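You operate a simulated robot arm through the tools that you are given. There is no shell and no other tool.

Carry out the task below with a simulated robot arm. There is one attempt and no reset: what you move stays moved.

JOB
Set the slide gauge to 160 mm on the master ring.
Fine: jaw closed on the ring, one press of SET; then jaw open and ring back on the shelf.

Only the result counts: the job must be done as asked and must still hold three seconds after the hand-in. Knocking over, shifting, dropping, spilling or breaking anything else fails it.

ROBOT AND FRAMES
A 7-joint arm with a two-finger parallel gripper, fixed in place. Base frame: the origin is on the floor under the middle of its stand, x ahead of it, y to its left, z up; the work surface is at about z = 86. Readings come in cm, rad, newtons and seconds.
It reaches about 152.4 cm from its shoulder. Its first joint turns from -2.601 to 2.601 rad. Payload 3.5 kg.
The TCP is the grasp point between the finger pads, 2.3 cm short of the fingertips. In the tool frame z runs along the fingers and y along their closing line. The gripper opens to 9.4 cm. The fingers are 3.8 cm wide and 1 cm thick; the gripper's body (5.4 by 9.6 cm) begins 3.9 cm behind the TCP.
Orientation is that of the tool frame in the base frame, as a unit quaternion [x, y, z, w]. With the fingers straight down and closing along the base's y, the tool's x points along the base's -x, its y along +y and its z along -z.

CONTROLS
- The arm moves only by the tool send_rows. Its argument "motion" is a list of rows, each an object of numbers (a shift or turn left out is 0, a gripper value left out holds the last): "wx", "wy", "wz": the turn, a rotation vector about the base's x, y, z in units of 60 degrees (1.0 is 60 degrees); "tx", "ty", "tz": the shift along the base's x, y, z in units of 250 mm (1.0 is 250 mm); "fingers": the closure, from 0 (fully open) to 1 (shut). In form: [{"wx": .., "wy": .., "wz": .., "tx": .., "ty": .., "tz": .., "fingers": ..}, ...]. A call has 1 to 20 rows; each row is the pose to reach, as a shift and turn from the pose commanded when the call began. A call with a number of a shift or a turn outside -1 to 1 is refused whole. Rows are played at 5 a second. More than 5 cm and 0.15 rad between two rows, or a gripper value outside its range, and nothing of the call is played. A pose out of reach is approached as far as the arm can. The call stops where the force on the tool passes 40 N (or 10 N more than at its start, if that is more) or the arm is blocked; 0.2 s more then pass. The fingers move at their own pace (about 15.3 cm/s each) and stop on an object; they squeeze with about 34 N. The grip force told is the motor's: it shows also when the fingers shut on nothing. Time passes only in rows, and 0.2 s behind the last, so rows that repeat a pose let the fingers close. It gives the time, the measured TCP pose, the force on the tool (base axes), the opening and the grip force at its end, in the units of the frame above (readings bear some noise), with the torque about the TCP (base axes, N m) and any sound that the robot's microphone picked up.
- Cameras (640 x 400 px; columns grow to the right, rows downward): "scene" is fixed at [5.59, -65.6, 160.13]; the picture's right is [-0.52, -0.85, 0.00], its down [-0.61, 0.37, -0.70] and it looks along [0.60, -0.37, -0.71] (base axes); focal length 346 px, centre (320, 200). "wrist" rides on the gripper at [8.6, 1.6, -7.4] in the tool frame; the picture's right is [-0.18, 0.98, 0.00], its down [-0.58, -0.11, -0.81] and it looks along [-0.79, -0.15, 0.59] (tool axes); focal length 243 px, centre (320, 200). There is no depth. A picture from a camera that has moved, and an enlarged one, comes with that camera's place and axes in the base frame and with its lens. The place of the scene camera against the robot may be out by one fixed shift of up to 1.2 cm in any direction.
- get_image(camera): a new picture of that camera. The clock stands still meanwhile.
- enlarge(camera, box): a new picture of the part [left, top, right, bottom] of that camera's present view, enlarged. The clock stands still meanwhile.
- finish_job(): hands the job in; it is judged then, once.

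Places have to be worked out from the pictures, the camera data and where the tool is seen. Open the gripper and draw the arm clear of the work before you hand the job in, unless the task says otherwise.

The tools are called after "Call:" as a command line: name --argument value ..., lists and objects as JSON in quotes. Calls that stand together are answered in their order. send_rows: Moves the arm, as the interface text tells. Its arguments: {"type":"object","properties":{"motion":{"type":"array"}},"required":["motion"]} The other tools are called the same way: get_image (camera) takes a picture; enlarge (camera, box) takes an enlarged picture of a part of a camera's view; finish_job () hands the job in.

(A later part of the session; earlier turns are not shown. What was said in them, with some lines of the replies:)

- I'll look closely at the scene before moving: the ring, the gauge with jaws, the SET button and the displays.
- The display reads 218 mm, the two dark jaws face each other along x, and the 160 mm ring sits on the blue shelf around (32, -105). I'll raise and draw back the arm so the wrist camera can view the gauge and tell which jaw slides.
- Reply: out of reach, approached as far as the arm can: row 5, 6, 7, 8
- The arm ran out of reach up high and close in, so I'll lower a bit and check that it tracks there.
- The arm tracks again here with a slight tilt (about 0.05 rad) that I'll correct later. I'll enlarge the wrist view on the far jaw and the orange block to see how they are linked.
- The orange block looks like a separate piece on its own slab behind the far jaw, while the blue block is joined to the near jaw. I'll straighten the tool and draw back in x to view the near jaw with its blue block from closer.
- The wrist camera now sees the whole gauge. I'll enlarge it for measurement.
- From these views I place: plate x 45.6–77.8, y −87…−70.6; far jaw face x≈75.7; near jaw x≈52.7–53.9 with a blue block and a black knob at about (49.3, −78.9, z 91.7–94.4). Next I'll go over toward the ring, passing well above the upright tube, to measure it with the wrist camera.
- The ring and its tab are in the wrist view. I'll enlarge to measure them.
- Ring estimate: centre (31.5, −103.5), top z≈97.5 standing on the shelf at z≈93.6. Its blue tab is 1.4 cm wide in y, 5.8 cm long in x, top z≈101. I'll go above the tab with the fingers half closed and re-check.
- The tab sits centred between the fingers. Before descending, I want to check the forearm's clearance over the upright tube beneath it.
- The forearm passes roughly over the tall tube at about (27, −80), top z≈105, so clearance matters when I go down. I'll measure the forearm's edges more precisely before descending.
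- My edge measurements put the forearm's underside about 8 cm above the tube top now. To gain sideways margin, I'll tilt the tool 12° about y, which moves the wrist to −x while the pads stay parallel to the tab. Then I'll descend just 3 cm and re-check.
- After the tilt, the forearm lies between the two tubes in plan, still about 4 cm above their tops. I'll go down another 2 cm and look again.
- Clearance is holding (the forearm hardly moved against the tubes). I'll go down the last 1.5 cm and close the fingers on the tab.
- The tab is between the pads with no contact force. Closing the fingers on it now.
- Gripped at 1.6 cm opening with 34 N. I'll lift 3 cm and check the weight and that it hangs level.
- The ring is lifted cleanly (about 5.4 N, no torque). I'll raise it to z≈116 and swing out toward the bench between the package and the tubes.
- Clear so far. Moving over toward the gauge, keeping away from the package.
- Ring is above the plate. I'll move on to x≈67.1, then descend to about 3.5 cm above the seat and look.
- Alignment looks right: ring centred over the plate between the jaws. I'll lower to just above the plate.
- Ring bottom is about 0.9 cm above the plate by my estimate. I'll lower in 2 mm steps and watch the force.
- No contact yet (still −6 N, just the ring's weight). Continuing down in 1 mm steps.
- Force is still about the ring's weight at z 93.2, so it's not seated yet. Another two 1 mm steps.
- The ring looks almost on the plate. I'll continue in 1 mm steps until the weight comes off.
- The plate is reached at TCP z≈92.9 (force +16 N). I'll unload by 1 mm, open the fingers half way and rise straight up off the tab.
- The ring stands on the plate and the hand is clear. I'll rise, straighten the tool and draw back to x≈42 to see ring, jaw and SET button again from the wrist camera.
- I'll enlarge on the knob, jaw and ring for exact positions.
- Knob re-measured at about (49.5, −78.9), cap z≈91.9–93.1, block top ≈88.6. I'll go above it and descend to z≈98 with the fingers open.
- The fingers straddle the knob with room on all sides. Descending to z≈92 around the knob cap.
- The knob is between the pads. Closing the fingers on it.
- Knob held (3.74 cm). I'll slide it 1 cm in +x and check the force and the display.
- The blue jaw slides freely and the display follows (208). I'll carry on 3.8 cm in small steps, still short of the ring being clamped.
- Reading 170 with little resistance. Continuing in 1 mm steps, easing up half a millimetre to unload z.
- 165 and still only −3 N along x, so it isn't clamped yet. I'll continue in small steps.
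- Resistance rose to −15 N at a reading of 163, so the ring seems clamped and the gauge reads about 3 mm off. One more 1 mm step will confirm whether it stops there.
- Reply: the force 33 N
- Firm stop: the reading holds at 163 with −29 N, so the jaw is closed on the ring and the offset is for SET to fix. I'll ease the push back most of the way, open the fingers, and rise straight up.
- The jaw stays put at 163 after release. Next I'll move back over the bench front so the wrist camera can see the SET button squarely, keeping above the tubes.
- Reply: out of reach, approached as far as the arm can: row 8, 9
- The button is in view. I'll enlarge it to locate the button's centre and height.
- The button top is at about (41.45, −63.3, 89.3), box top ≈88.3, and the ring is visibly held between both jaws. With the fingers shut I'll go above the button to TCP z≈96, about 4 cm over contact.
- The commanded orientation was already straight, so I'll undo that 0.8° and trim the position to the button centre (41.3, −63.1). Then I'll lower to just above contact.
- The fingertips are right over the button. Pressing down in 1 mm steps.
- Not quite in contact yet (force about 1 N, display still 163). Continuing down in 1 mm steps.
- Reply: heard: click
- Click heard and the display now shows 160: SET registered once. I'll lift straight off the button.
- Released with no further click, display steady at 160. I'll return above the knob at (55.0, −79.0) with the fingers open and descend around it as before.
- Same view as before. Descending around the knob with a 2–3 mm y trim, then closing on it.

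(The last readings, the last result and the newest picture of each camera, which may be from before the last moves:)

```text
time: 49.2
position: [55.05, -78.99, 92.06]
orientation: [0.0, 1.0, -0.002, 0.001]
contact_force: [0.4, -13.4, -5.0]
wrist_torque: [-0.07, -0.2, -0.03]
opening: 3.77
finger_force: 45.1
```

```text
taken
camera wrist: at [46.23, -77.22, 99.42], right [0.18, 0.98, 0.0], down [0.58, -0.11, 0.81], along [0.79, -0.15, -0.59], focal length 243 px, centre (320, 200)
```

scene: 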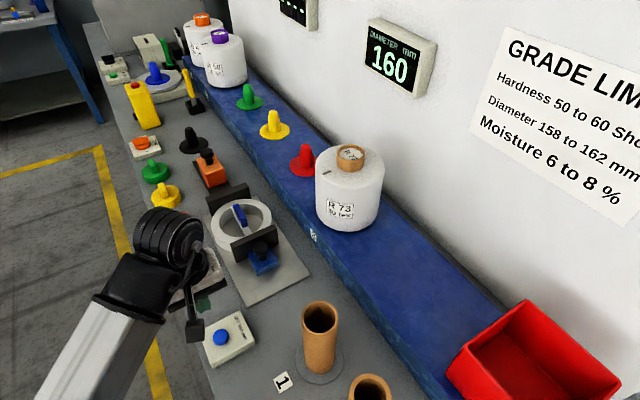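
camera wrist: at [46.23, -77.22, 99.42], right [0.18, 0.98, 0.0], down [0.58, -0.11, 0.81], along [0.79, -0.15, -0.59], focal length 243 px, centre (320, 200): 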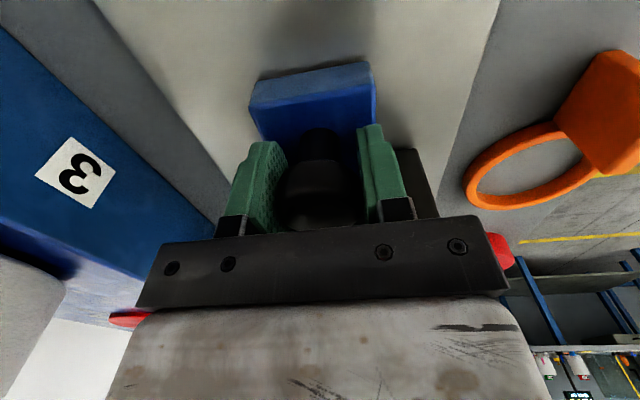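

Knob gripped. I'll pull the jaw open in 5 mm steps back to its starting place (about 5.7 cm).

Call:
send_rows --motion '[{"tx": -0.01, "ty": -0.002, "fingers": 1.0}, {"tx": -0.03, "ty": -0.002, "fingers": 1.0}, {"tx": -0.05, "ty": -0.002, "fingers": 1.0}, {"tx": -0.07, "ty": -0.002, "fingers": 1.0}, {"tx": -0.09, "ty": -0.002, "fingers": 1.0}, {"tx": -0.11, "ty": -0.002, "fingers": 1.0}, {"tx": -0.13, "ty": -0.002, "fingers": 1.0}, {"tx": -0.15, "ty": -0.002, "fingers": 1.0}, {"tx": -0.17, "ty": -0.002, "fingers": 1.0}, {"tx": -0.19, "ty": -0.002, "fingers": 1.0}, {"tx": -0.21, "ty": -0.002, "fingers": 1.0}, {"tx": -0.228, "ty": -0.002, "fingers": 1.0}, {"tx": -0.228, "ty": -0.002, "fingers": 1.0}]'

Call:
get_image --camera "scene"

Call:
enlarge --camera "scene" --box '[350, 10, 450, 110]'

```text
time: 52.0
position: [49.51, -78.96, 92.01]
orientation: [0.0, 1.0, -0.001, 0.001]
contact_force: [3.7, -9.6, -26.5]
wrist_torque: [0.02, 0.39, 0.01]
opening: 3.75
finger_force: 45.4
```

```text
taken
```

scene: 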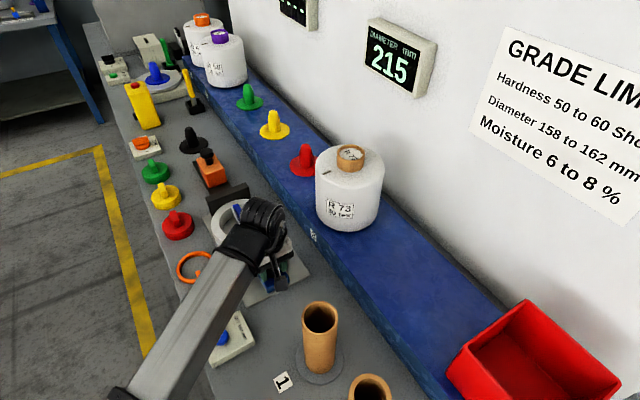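

```text
4.00 times, centred on (400, 60) of scene
camera zoom: at [5.59, -65.6, 160.13], right [-0.52, -0.85, 0.0], down [-0.61, 0.37, -0.7], along [0.6, -0.37, -0.71], focal length 1384 px, centre (0, 760)
```

zoom: 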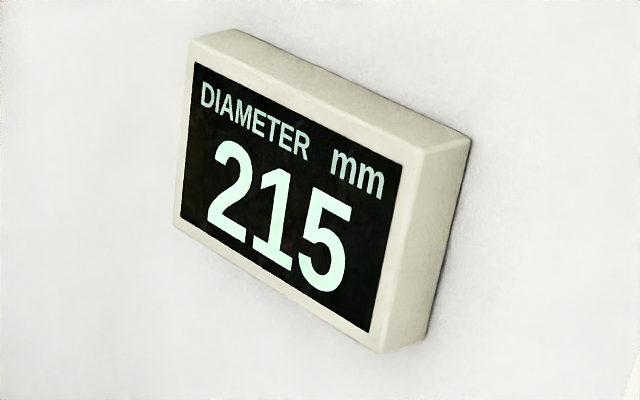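

The jaw is open again (215 in the corrected scale, i.e. its starting place). I'll ease the z load, open the fingers and rise.

Call:
send_rows --motion '[{"tz": -0.004, "fingers": 1.0}, {"tz": -0.004, "fingers": 0.6}, {"tz": -0.004, "fingers": 0.2}, {"tz": -0.004, "fingers": 0.2}, {"tz": 0.06, "fingers": 0.2}, {"tz": 0.15, "fingers": 0.2}, {"tz": 0.3, "fingers": 0.2}, {"tz": 0.45, "fingers": 0.2}, {"tz": 0.6, "fingers": 0.2}]'

Call:
get_image --camera "wrist"

Call:
get_image --camera "scene"

```text
time: 54.0
position: [49.53, -78.98, 107.35]
orientation: [0.001, 1.0, -0.001, 0.0]
contact_force: [0.1, 0.7, 0.3]
wrist_torque: [-0.03, -0.01, -0.03]
opening: 7.53
finger_force: 0.1
```

```text
taken
camera wrist: at [40.78, -77.24, 114.65], right [0.18, 0.98, 0.0], down [0.58, -0.11, 0.81], along [0.79, -0.15, -0.59], focal length 243 px, centre (320, 200)
```

wrist: 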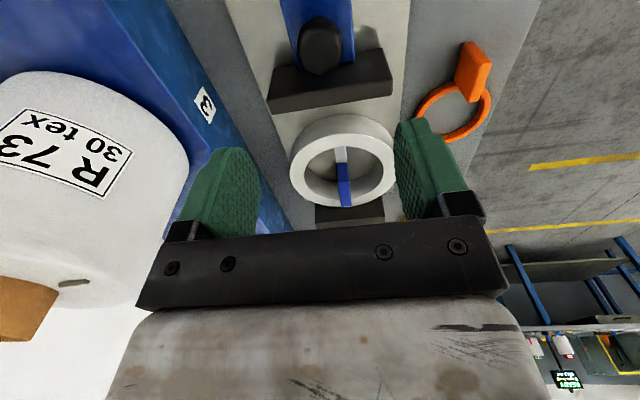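

```text
taken
```

scene: 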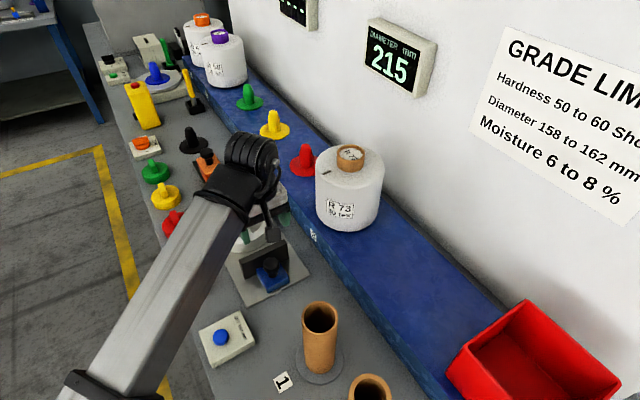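

Jaw free and open. I'll measure the ring's tab position on the plate.

Call:
enlarge --camera "wrist" --box '[260, 100, 420, 230]'

```text
3.08 times, centred on (340, 165) of wrist
camera zoom: at [40.78, -77.24, 114.65], right [0.18, 0.98, 0.0], down [0.58, -0.11, 0.81], along [0.79, -0.15, -0.59], focal length 746 px, centre (258, 308)
```

zoom: 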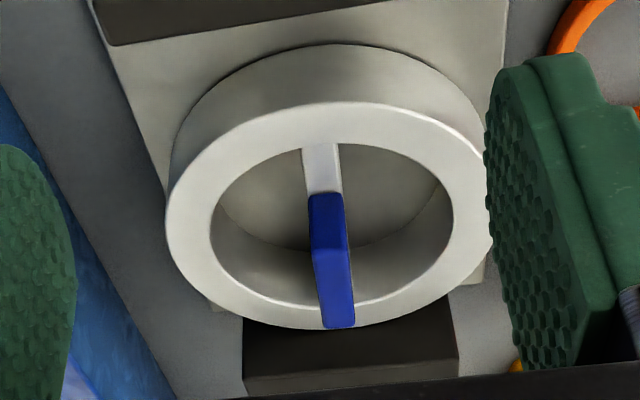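

Ring centre is about (68.15, −78.8), tab aligned with x. I'll go over it with the same 12° tilt and half-open fingers, descending to z≈97 first.

Call:
send_rows --motion '[{"tx": 0.12, "tz": 0.04, "fingers": 0.35}, {"tx": 0.26, "tz": 0.04, "wy": -0.07, "fingers": 0.5}, {"tx": 0.4, "ty": 0.006, "tz": 0.04, "wy": -0.14, "fingers": 0.5}, {"tx": 0.54, "ty": 0.006, "tz": 0.04, "wy": -0.2, "fingers": 0.5}, {"tx": 0.66, "ty": 0.006, "tz": 0.04, "wy": -0.2, "fingers": 0.5}, {"tx": 0.75, "ty": 0.006, "tz": 0.0, "wy": -0.2, "fingers": 0.5}, {"tx": 0.75, "ty": 0.006, "tz": -0.14, "wy": -0.2, "fingers": 0.5}, {"tx": 0.75, "ty": 0.006, "tz": -0.28, "wy": -0.2, "fingers": 0.5}, {"tx": 0.75, "ty": 0.006, "tz": -0.38, "wy": -0.2, "fingers": 0.5}]'

Call:
get_image --camera "wrist"

Call:
enlarge --camera "scene" --box '[180, 150, 340, 270]'

```text
time: 56.0
position: [68.37, -78.84, 97.57]
orientation: [0.0, 0.994, 0.0, 0.105]
contact_force: [-0.2, -0.2, -0.3]
wrist_torque: [0.01, 0.01, 0.01]
opening: 4.67
finger_force: 0.0
```

```text
taken
camera wrist: at [58.23, -77.03, 103.04], right [0.18, 0.98, 0.04], down [0.4, -0.11, 0.91], along [0.9, -0.15, -0.41], focal length 243 px, centre (320, 200)
```

wrist: 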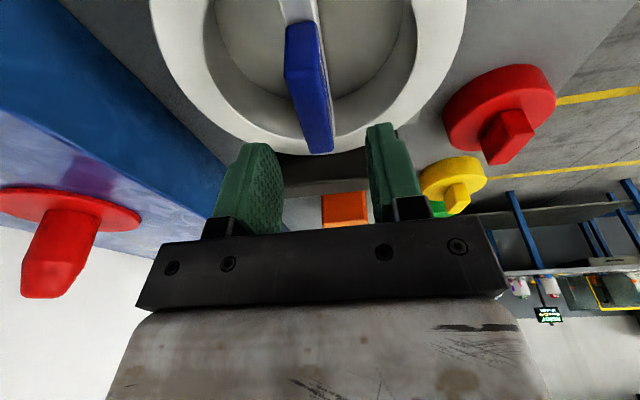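

```text
3.33 times, centred on (260, 210) of scene
camera zoom: at [5.59, -65.6, 160.13], right [-0.52, -0.85, 0.0], down [-0.61, 0.37, -0.7], along [0.6, -0.37, -0.71], focal length 1154 px, centre (520, 167)
```

zoom: 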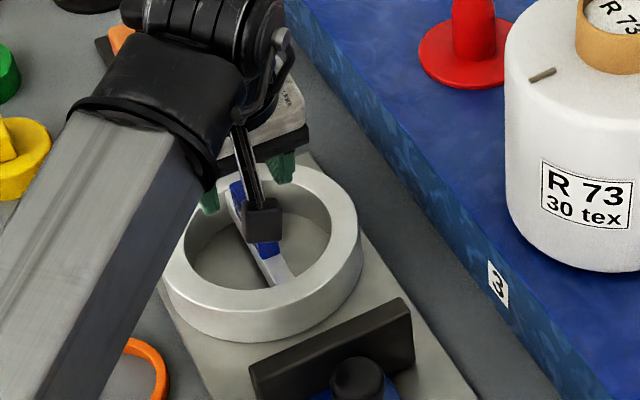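

The tab is centred between the fingers. Descending to the grasp height (z≈92.95) and closing.

Call:
send_rows --motion '[{"tz": -0.06, "fingers": 0.5}, {"tz": -0.12, "fingers": 0.5}, {"tz": -0.16, "fingers": 0.5}, {"tz": -0.183, "fingers": 0.5}, {"tz": -0.183, "fingers": 0.75}, {"tz": -0.183, "fingers": 1.0}, {"tz": -0.183, "fingers": 1.0}, {"tz": -0.183, "fingers": 1.0}]'

Call:
get_image --camera "wrist"

```text
time: 57.8
position: [67.93, -78.67, 93.29]
orientation: [-0.001, 0.994, -0.001, 0.105]
contact_force: [-0.2, 1.3, 3.5]
wrist_torque: [0.73, 0.53, -0.44]
opening: 1.59
finger_force: 34.6
```

```text
taken
camera wrist: at [57.98, -76.99, 98.61], right [0.18, 0.98, 0.04], down [0.4, -0.11, 0.91], along [0.9, -0.15, -0.41], focal length 243 px, centre (320, 200)
```

wrist: 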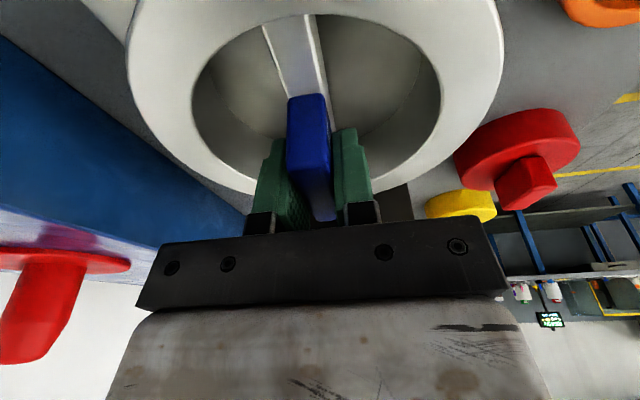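

Tab gripped. I'll draw the ring a few mm away from the fixed jaw while lifting, then raise it clear and check that the load is right.

Call:
send_rows --motion '[{"tx": -0.008, "tz": 0.006, "fingers": 1.0}, {"tx": -0.02, "tz": 0.02, "fingers": 1.0}, {"tx": -0.032, "tz": 0.05, "fingers": 1.0}, {"tx": -0.04, "tz": 0.1, "fingers": 1.0}, {"tx": -0.04, "tz": 0.2, "fingers": 1.0}, {"tx": -0.04, "tz": 0.32, "fingers": 1.0}]'

Call:
get_image --camera "wrist"

Call:
get_image --camera "scene"

```text
time: 59.2
position: [67.12, -78.64, 101.13]
orientation: [0.0, 0.994, -0.001, 0.105]
contact_force: [0.3, 0.6, -5.1]
wrist_torque: [0.01, 0.03, 0.0]
opening: 1.58
finger_force: 34.1
```

```text
taken
camera wrist: at [57.02, -77.04, 106.48], right [0.18, 0.98, 0.04], down [0.4, -0.11, 0.91], along [0.9, -0.15, -0.41], focal length 243 px, centre (320, 200)
```

wrist: 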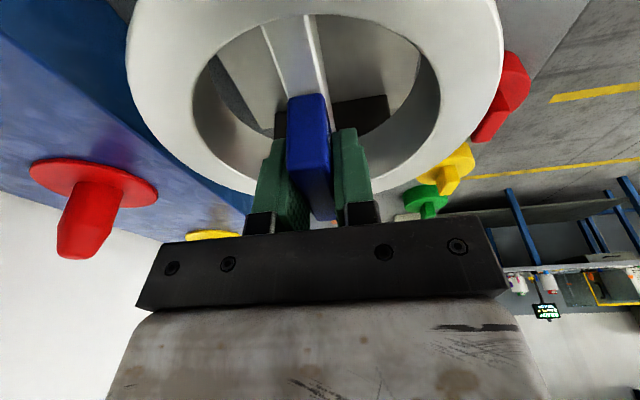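

```text
taken
```

scene: 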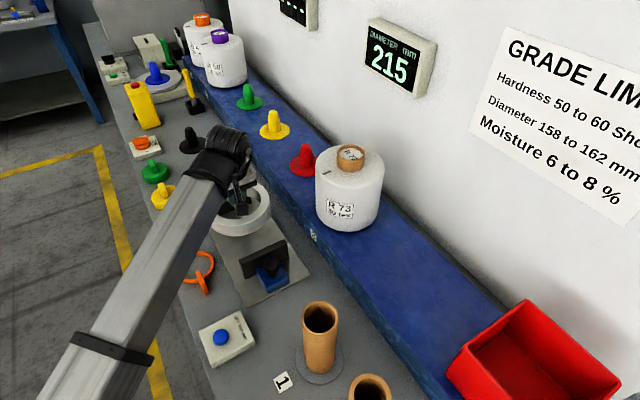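

The ring hangs level (−5.1 N). I'll raise it to z≈117 and start back the way it came.

Call:
send_rows --motion '[{"tz": 0.16, "fingers": 1.0}, {"tz": 0.32, "fingers": 1.0}, {"tz": 0.48, "fingers": 1.0}, {"tz": 0.636, "fingers": 1.0}, {"tz": 0.636, "tx": -0.14, "fingers": 1.0}, {"tz": 0.636, "tx": -0.28, "fingers": 1.0}, {"tz": 0.636, "tx": -0.42, "fingers": 1.0}, {"tz": 0.636, "tx": -0.56, "fingers": 1.0}, {"tz": 0.636, "tx": -0.7, "fingers": 1.0}, {"tz": 0.636, "tx": -0.82, "fingers": 1.0}, {"tz": 0.636, "tx": -0.92, "fingers": 1.0}]'

Call:
get_image --camera "scene"

```text
time: 61.6
position: [44.08, -78.72, 117.07]
orientation: [0.0, 0.994, -0.001, 0.106]
contact_force: [0.8, -0.5, -5.6]
wrist_torque: [-0.03, 0.02, 0.0]
opening: 1.59
finger_force: 33.7
```

```text
taken
```

scene: 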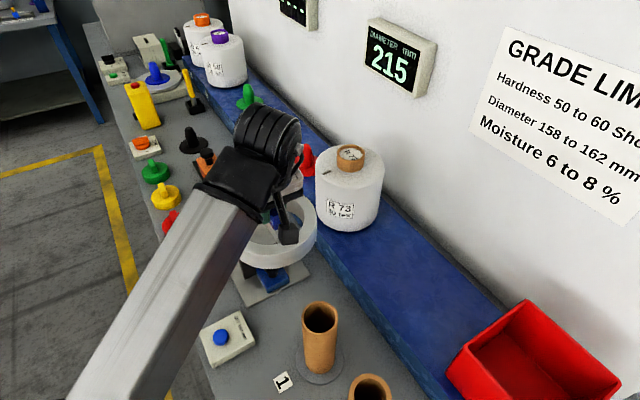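

Continuing around the package: diagonally back, then in −y over the shelf to the ring's original place.

Call:
send_rows --motion '[{"tx": -0.104, "ty": -0.097, "fingers": 1.0}, {"tx": -0.208, "ty": -0.194, "fingers": 1.0}, {"tx": -0.312, "ty": -0.291, "fingers": 1.0}, {"tx": -0.416, "ty": -0.388, "fingers": 1.0}, {"tx": -0.436, "ty": -0.54, "fingers": 1.0}, {"tx": -0.456, "ty": -0.69, "fingers": 1.0}, {"tx": -0.476, "ty": -0.84, "fingers": 1.0}, {"tx": -0.494, "ty": -0.99, "fingers": 1.0}]'

Call:
get_image --camera "scene"

Call:
get_image --camera "wrist"

```text
time: 63.4
position: [31.83, -103.37, 116.98]
orientation: [0.001, 0.995, -0.001, 0.105]
contact_force: [0.0, 0.5, -5.8]
wrist_torque: [-0.01, -0.03, 0.02]
opening: 1.59
finger_force: 33.7
```

```text
taken
```

scene: 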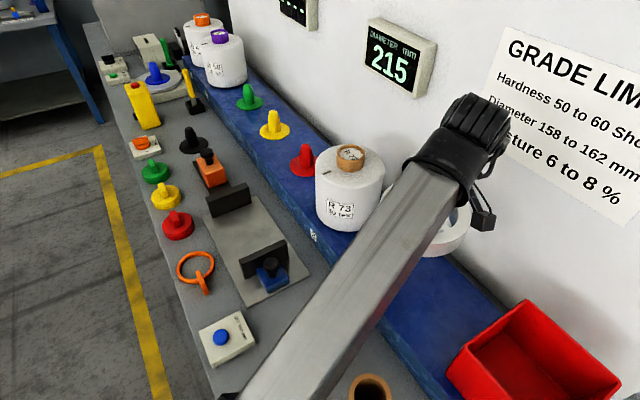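

```text
taken
camera wrist: at [21.71, -101.7, 122.38], right [0.18, 0.98, 0.04], down [0.4, -0.11, 0.91], along [0.9, -0.15, -0.41], focal length 243 px, centre (320, 200)
```

wrist: 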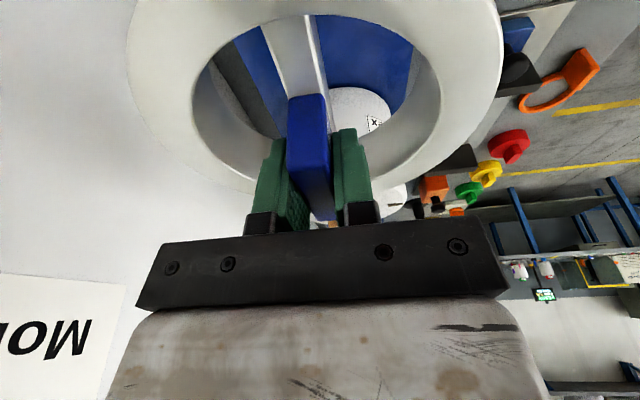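

Above the original spot. Lowering to z≈103.4, about 3 cm over the shelf.

Call:
send_rows --motion '[{"tz": -0.14, "fingers": 1.0}, {"tz": -0.28, "fingers": 1.0}, {"tz": -0.4, "fingers": 1.0}, {"tz": -0.48, "fingers": 1.0}, {"tz": -0.54, "fingers": 1.0}]'

Call:
get_image --camera "scene"

Call:
enlarge --camera "scene" --box '[240, 280, 432, 400]'

```text
time: 64.6
position: [31.78, -103.45, 103.52]
orientation: [0.0, 0.994, -0.002, 0.106]
contact_force: [0.3, -0.2, -4.7]
wrist_torque: [-0.02, -0.01, -0.02]
opening: 1.58
finger_force: 34.5
```

```text
taken
```

scene: 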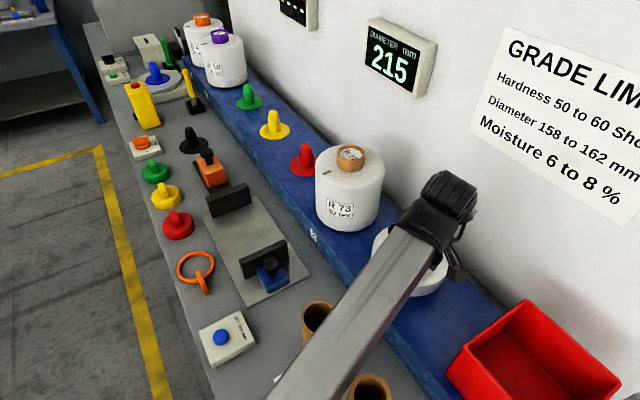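

```text
3.33 times, centred on (336, 340) of scene
camera zoom: at [5.59, -65.6, 160.13], right [-0.52, -0.85, 0.0], down [-0.61, 0.37, -0.7], along [0.6, -0.37, -0.71], focal length 1154 px, centre (267, -267)
```

zoom: 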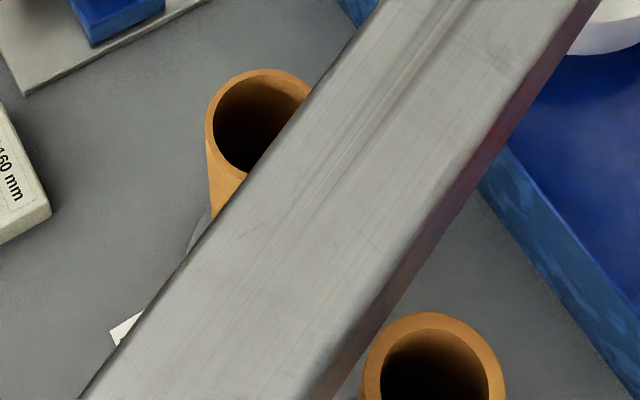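

Same arm posture as at the pick, tubes untouched. Lowering the remaining distance in small steps.

Call:
send_rows --motion '[{"tz": -0.03, "fingers": 1.0}, {"tz": -0.06, "fingers": 1.0}, {"tz": -0.085, "fingers": 1.0}, {"tz": -0.1, "fingers": 1.0}]'

```text
time: 65.6
position: [31.85, -103.62, 100.96]
orientation: [0.001, 0.995, -0.001, 0.105]
contact_force: [0.4, -0.5, -5.7]
wrist_torque: [-0.02, 0.02, 0.01]
opening: 1.58
finger_force: 34.1
```

No contact yet at z≈101.0. Continuing in 1 mm steps.

Call:
send_rows --motion '[{"tz": -0.004, "fingers": 1.0}, {"tz": -0.008, "fingers": 1.0}, {"tz": -0.012, "fingers": 1.0}, {"tz": -0.016, "fingers": 1.0}]'

```text
time: 66.6
position: [31.78, -103.58, 100.64]
orientation: [0.001, 0.994, -0.001, 0.105]
contact_force: [-0.6, 0.9, -5.4]
wrist_torque: [0.02, 0.01, 0.03]
opening: 1.6
finger_force: 34.0
```

Still just the weight at z≈100.6. Two more 1 mm steps.

Call:
send_rows --motion '[{"tz": -0.004, "fingers": 1.0}, {"tz": -0.008, "fingers": 1.0}, {"tz": -0.008, "fingers": 1.0}]'

```text
time: 67.4
position: [31.88, -103.5, 100.4]
orientation: [0.001, 0.994, -0.001, 0.106]
contact_force: [1.2, -2.6, 2.0]
wrist_torque: [0.41, 0.15, 0.02]
opening: 1.6
finger_force: 34.6
```

The weight has come off (force +2 N), so the ring is on the shelf at z≈100.4. I'll open the fingers half way and rise straight up.

Call:
send_rows --motion '[{"fingers": 0.8}, {"fingers": 0.5}, {"fingers": 0.5}, {"tz": 0.04, "fingers": 0.5}, {"tz": 0.12, "fingers": 0.5}, {"tz": 0.24, "fingers": 0.5}, {"tz": 0.4, "fingers": 0.5}, {"tz": 0.56, "fingers": 0.5}, {"tz": 0.66, "fingers": 0.5}]'

Call:
get_image --camera "wrist"

Call:
get_image --camera "scene"

```text
time: 69.4
position: [31.72, -103.36, 117.28]
orientation: [-0.001, 0.994, 0.0, 0.106]
contact_force: [0.3, 0.1, -0.4]
wrist_torque: [-0.01, 0.02, -0.03]
opening: 4.68
finger_force: 0.0
```

```text
taken
camera wrist: at [21.59, -101.7, 122.6], right [0.18, 0.98, 0.04], down [0.4, -0.11, 0.91], along [0.9, -0.15, -0.41], focal length 243 px, centre (320, 200)
```

wrist: 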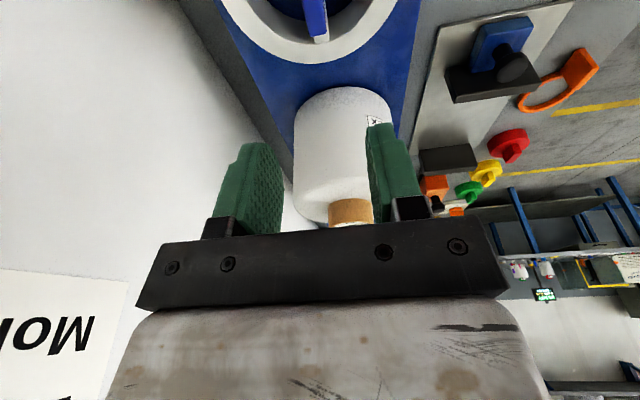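

```text
taken
```

scene: 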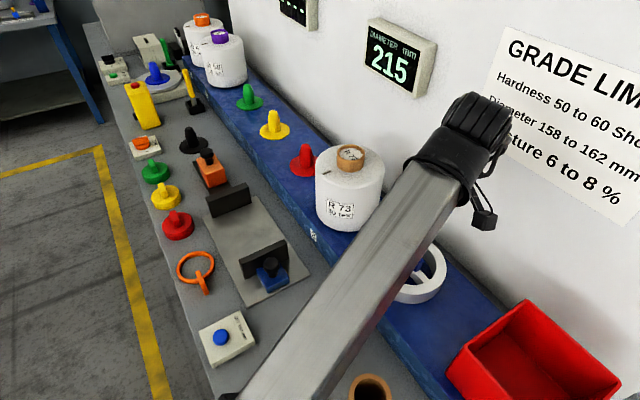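

The ring is back on the shelf in its place. I'll draw the arm back along the same clear path, straighten the tool and open the gripper fully.

Call:
send_rows --motion '[{"tx": 0.02, "ty": 0.15, "fingers": 0.5}, {"tx": 0.04, "ty": 0.3, "fingers": 0.5}, {"tx": 0.06, "ty": 0.45, "fingers": 0.3}, {"tx": 0.08, "ty": 0.6, "fingers": 0.1}, {"tx": 0.18, "ty": 0.7, "fingers": 0.0}, {"tx": 0.29, "ty": 0.8, "wy": 0.07, "fingers": 0.0}, {"tx": 0.4, "ty": 0.9, "wy": 0.14, "fingers": 0.0}, {"tx": 0.52, "ty": 1.0, "wy": 0.2, "fingers": 0.0}, {"tx": 0.66, "ty": 1.0, "wy": 0.2, "fingers": 0.0}, {"tx": 0.8, "ty": 1.0, "wy": 0.2, "fingers": 0.0}, {"tx": 0.95, "ty": 1.0, "wy": 0.2, "fingers": 0.0}]'

Call:
get_image --camera "scene"

Call:
enlarge --camera "scene" --box '[340, 210, 500, 310]'

```text
time: 71.8
position: [55.55, -78.52, 116.82]
orientation: [0.0, 1.0, -0.002, 0.001]
contact_force: [-0.2, 0.1, 0.2]
wrist_torque: [0.0, -0.01, 0.01]
opening: 9.4
finger_force: 0.0
```

```text
taken
```

scene: 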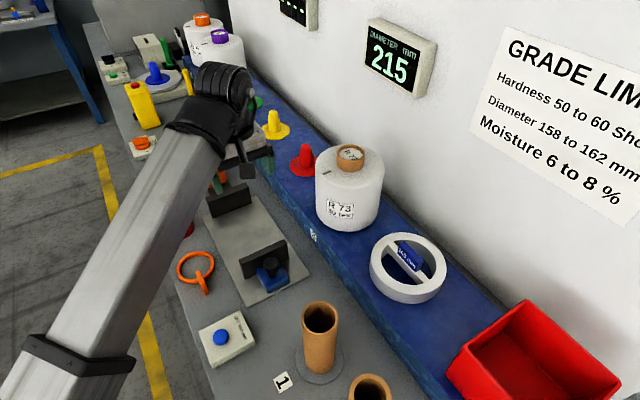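

```text
4.00 times, centred on (420, 260) of scene
camera zoom: at [5.59, -65.6, 160.13], right [-0.52, -0.85, 0.0], down [-0.61, 0.37, -0.7], along [0.6, -0.37, -0.71], focal length 1384 px, centre (-80, -40)
```

zoom: 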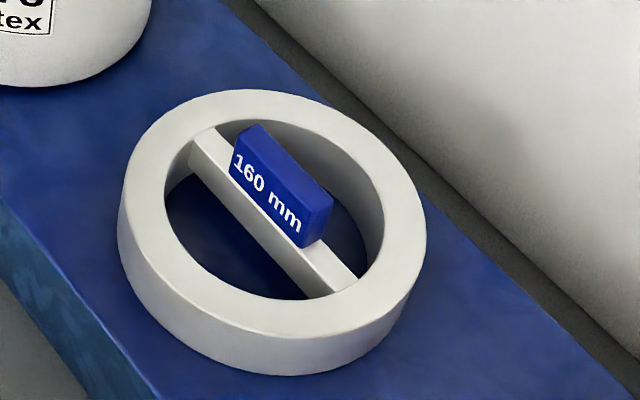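

The ring lies flat where it started, the jaw is open (215), and everything else is unmoved. I'll move the hand to its starting place, clear of the gauge, then hand in.

Call:
send_rows --motion '[{"tx": 0.14, "ty": 0.03}, {"tx": 0.28, "ty": 0.06}, {"tx": 0.42, "ty": 0.1}, {"tx": 0.56, "ty": 0.14}, {"tx": 0.7, "ty": 0.18}, {"tx": 0.85, "ty": 0.19}, {"tx": 1.0, "ty": 0.19}, {"tx": 1.0, "ty": 0.19}]'

Call:
get_image --camera "scene"

```text
time: 73.6
position: [80.53, -73.76, 116.79]
orientation: [0.0, 1.0, -0.002, 0.0]
contact_force: [-0.4, -0.3, -0.1]
wrist_torque: [-0.01, 0.01, -0.01]
opening: 9.37
finger_force: 0.0
```

```text
taken
```

scene: 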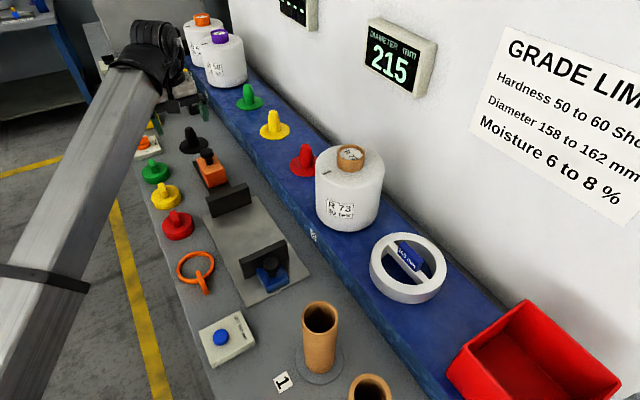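

The final picture matches the starting layout: ring on the shelf, jaw open, gauge set, gripper open and clear. Handing the job in.

Call:
finish_job

```text
The job is handed in.
```

The slide gauge is set to 160 mm on the master ring, and I've handed the job in; I don't have the verdict.

- **Setting:** With the jaw closed firmly on the ring, the display read 163, so the gauge was 3 mm off. One press of SET gave a single click, and the display changed to 160.
- **Jaw:** I slid it back open to where it started. That position now reads 215 instead of 218, which is the same 3 mm correction.
- **Ring:** It is back on the shelf, lying flat within about 2 mm of where it was.
- **Surroundings:** Nothing else looks moved in the last picture. The gripper is open and the arm is back at its starting place, clear of the work.
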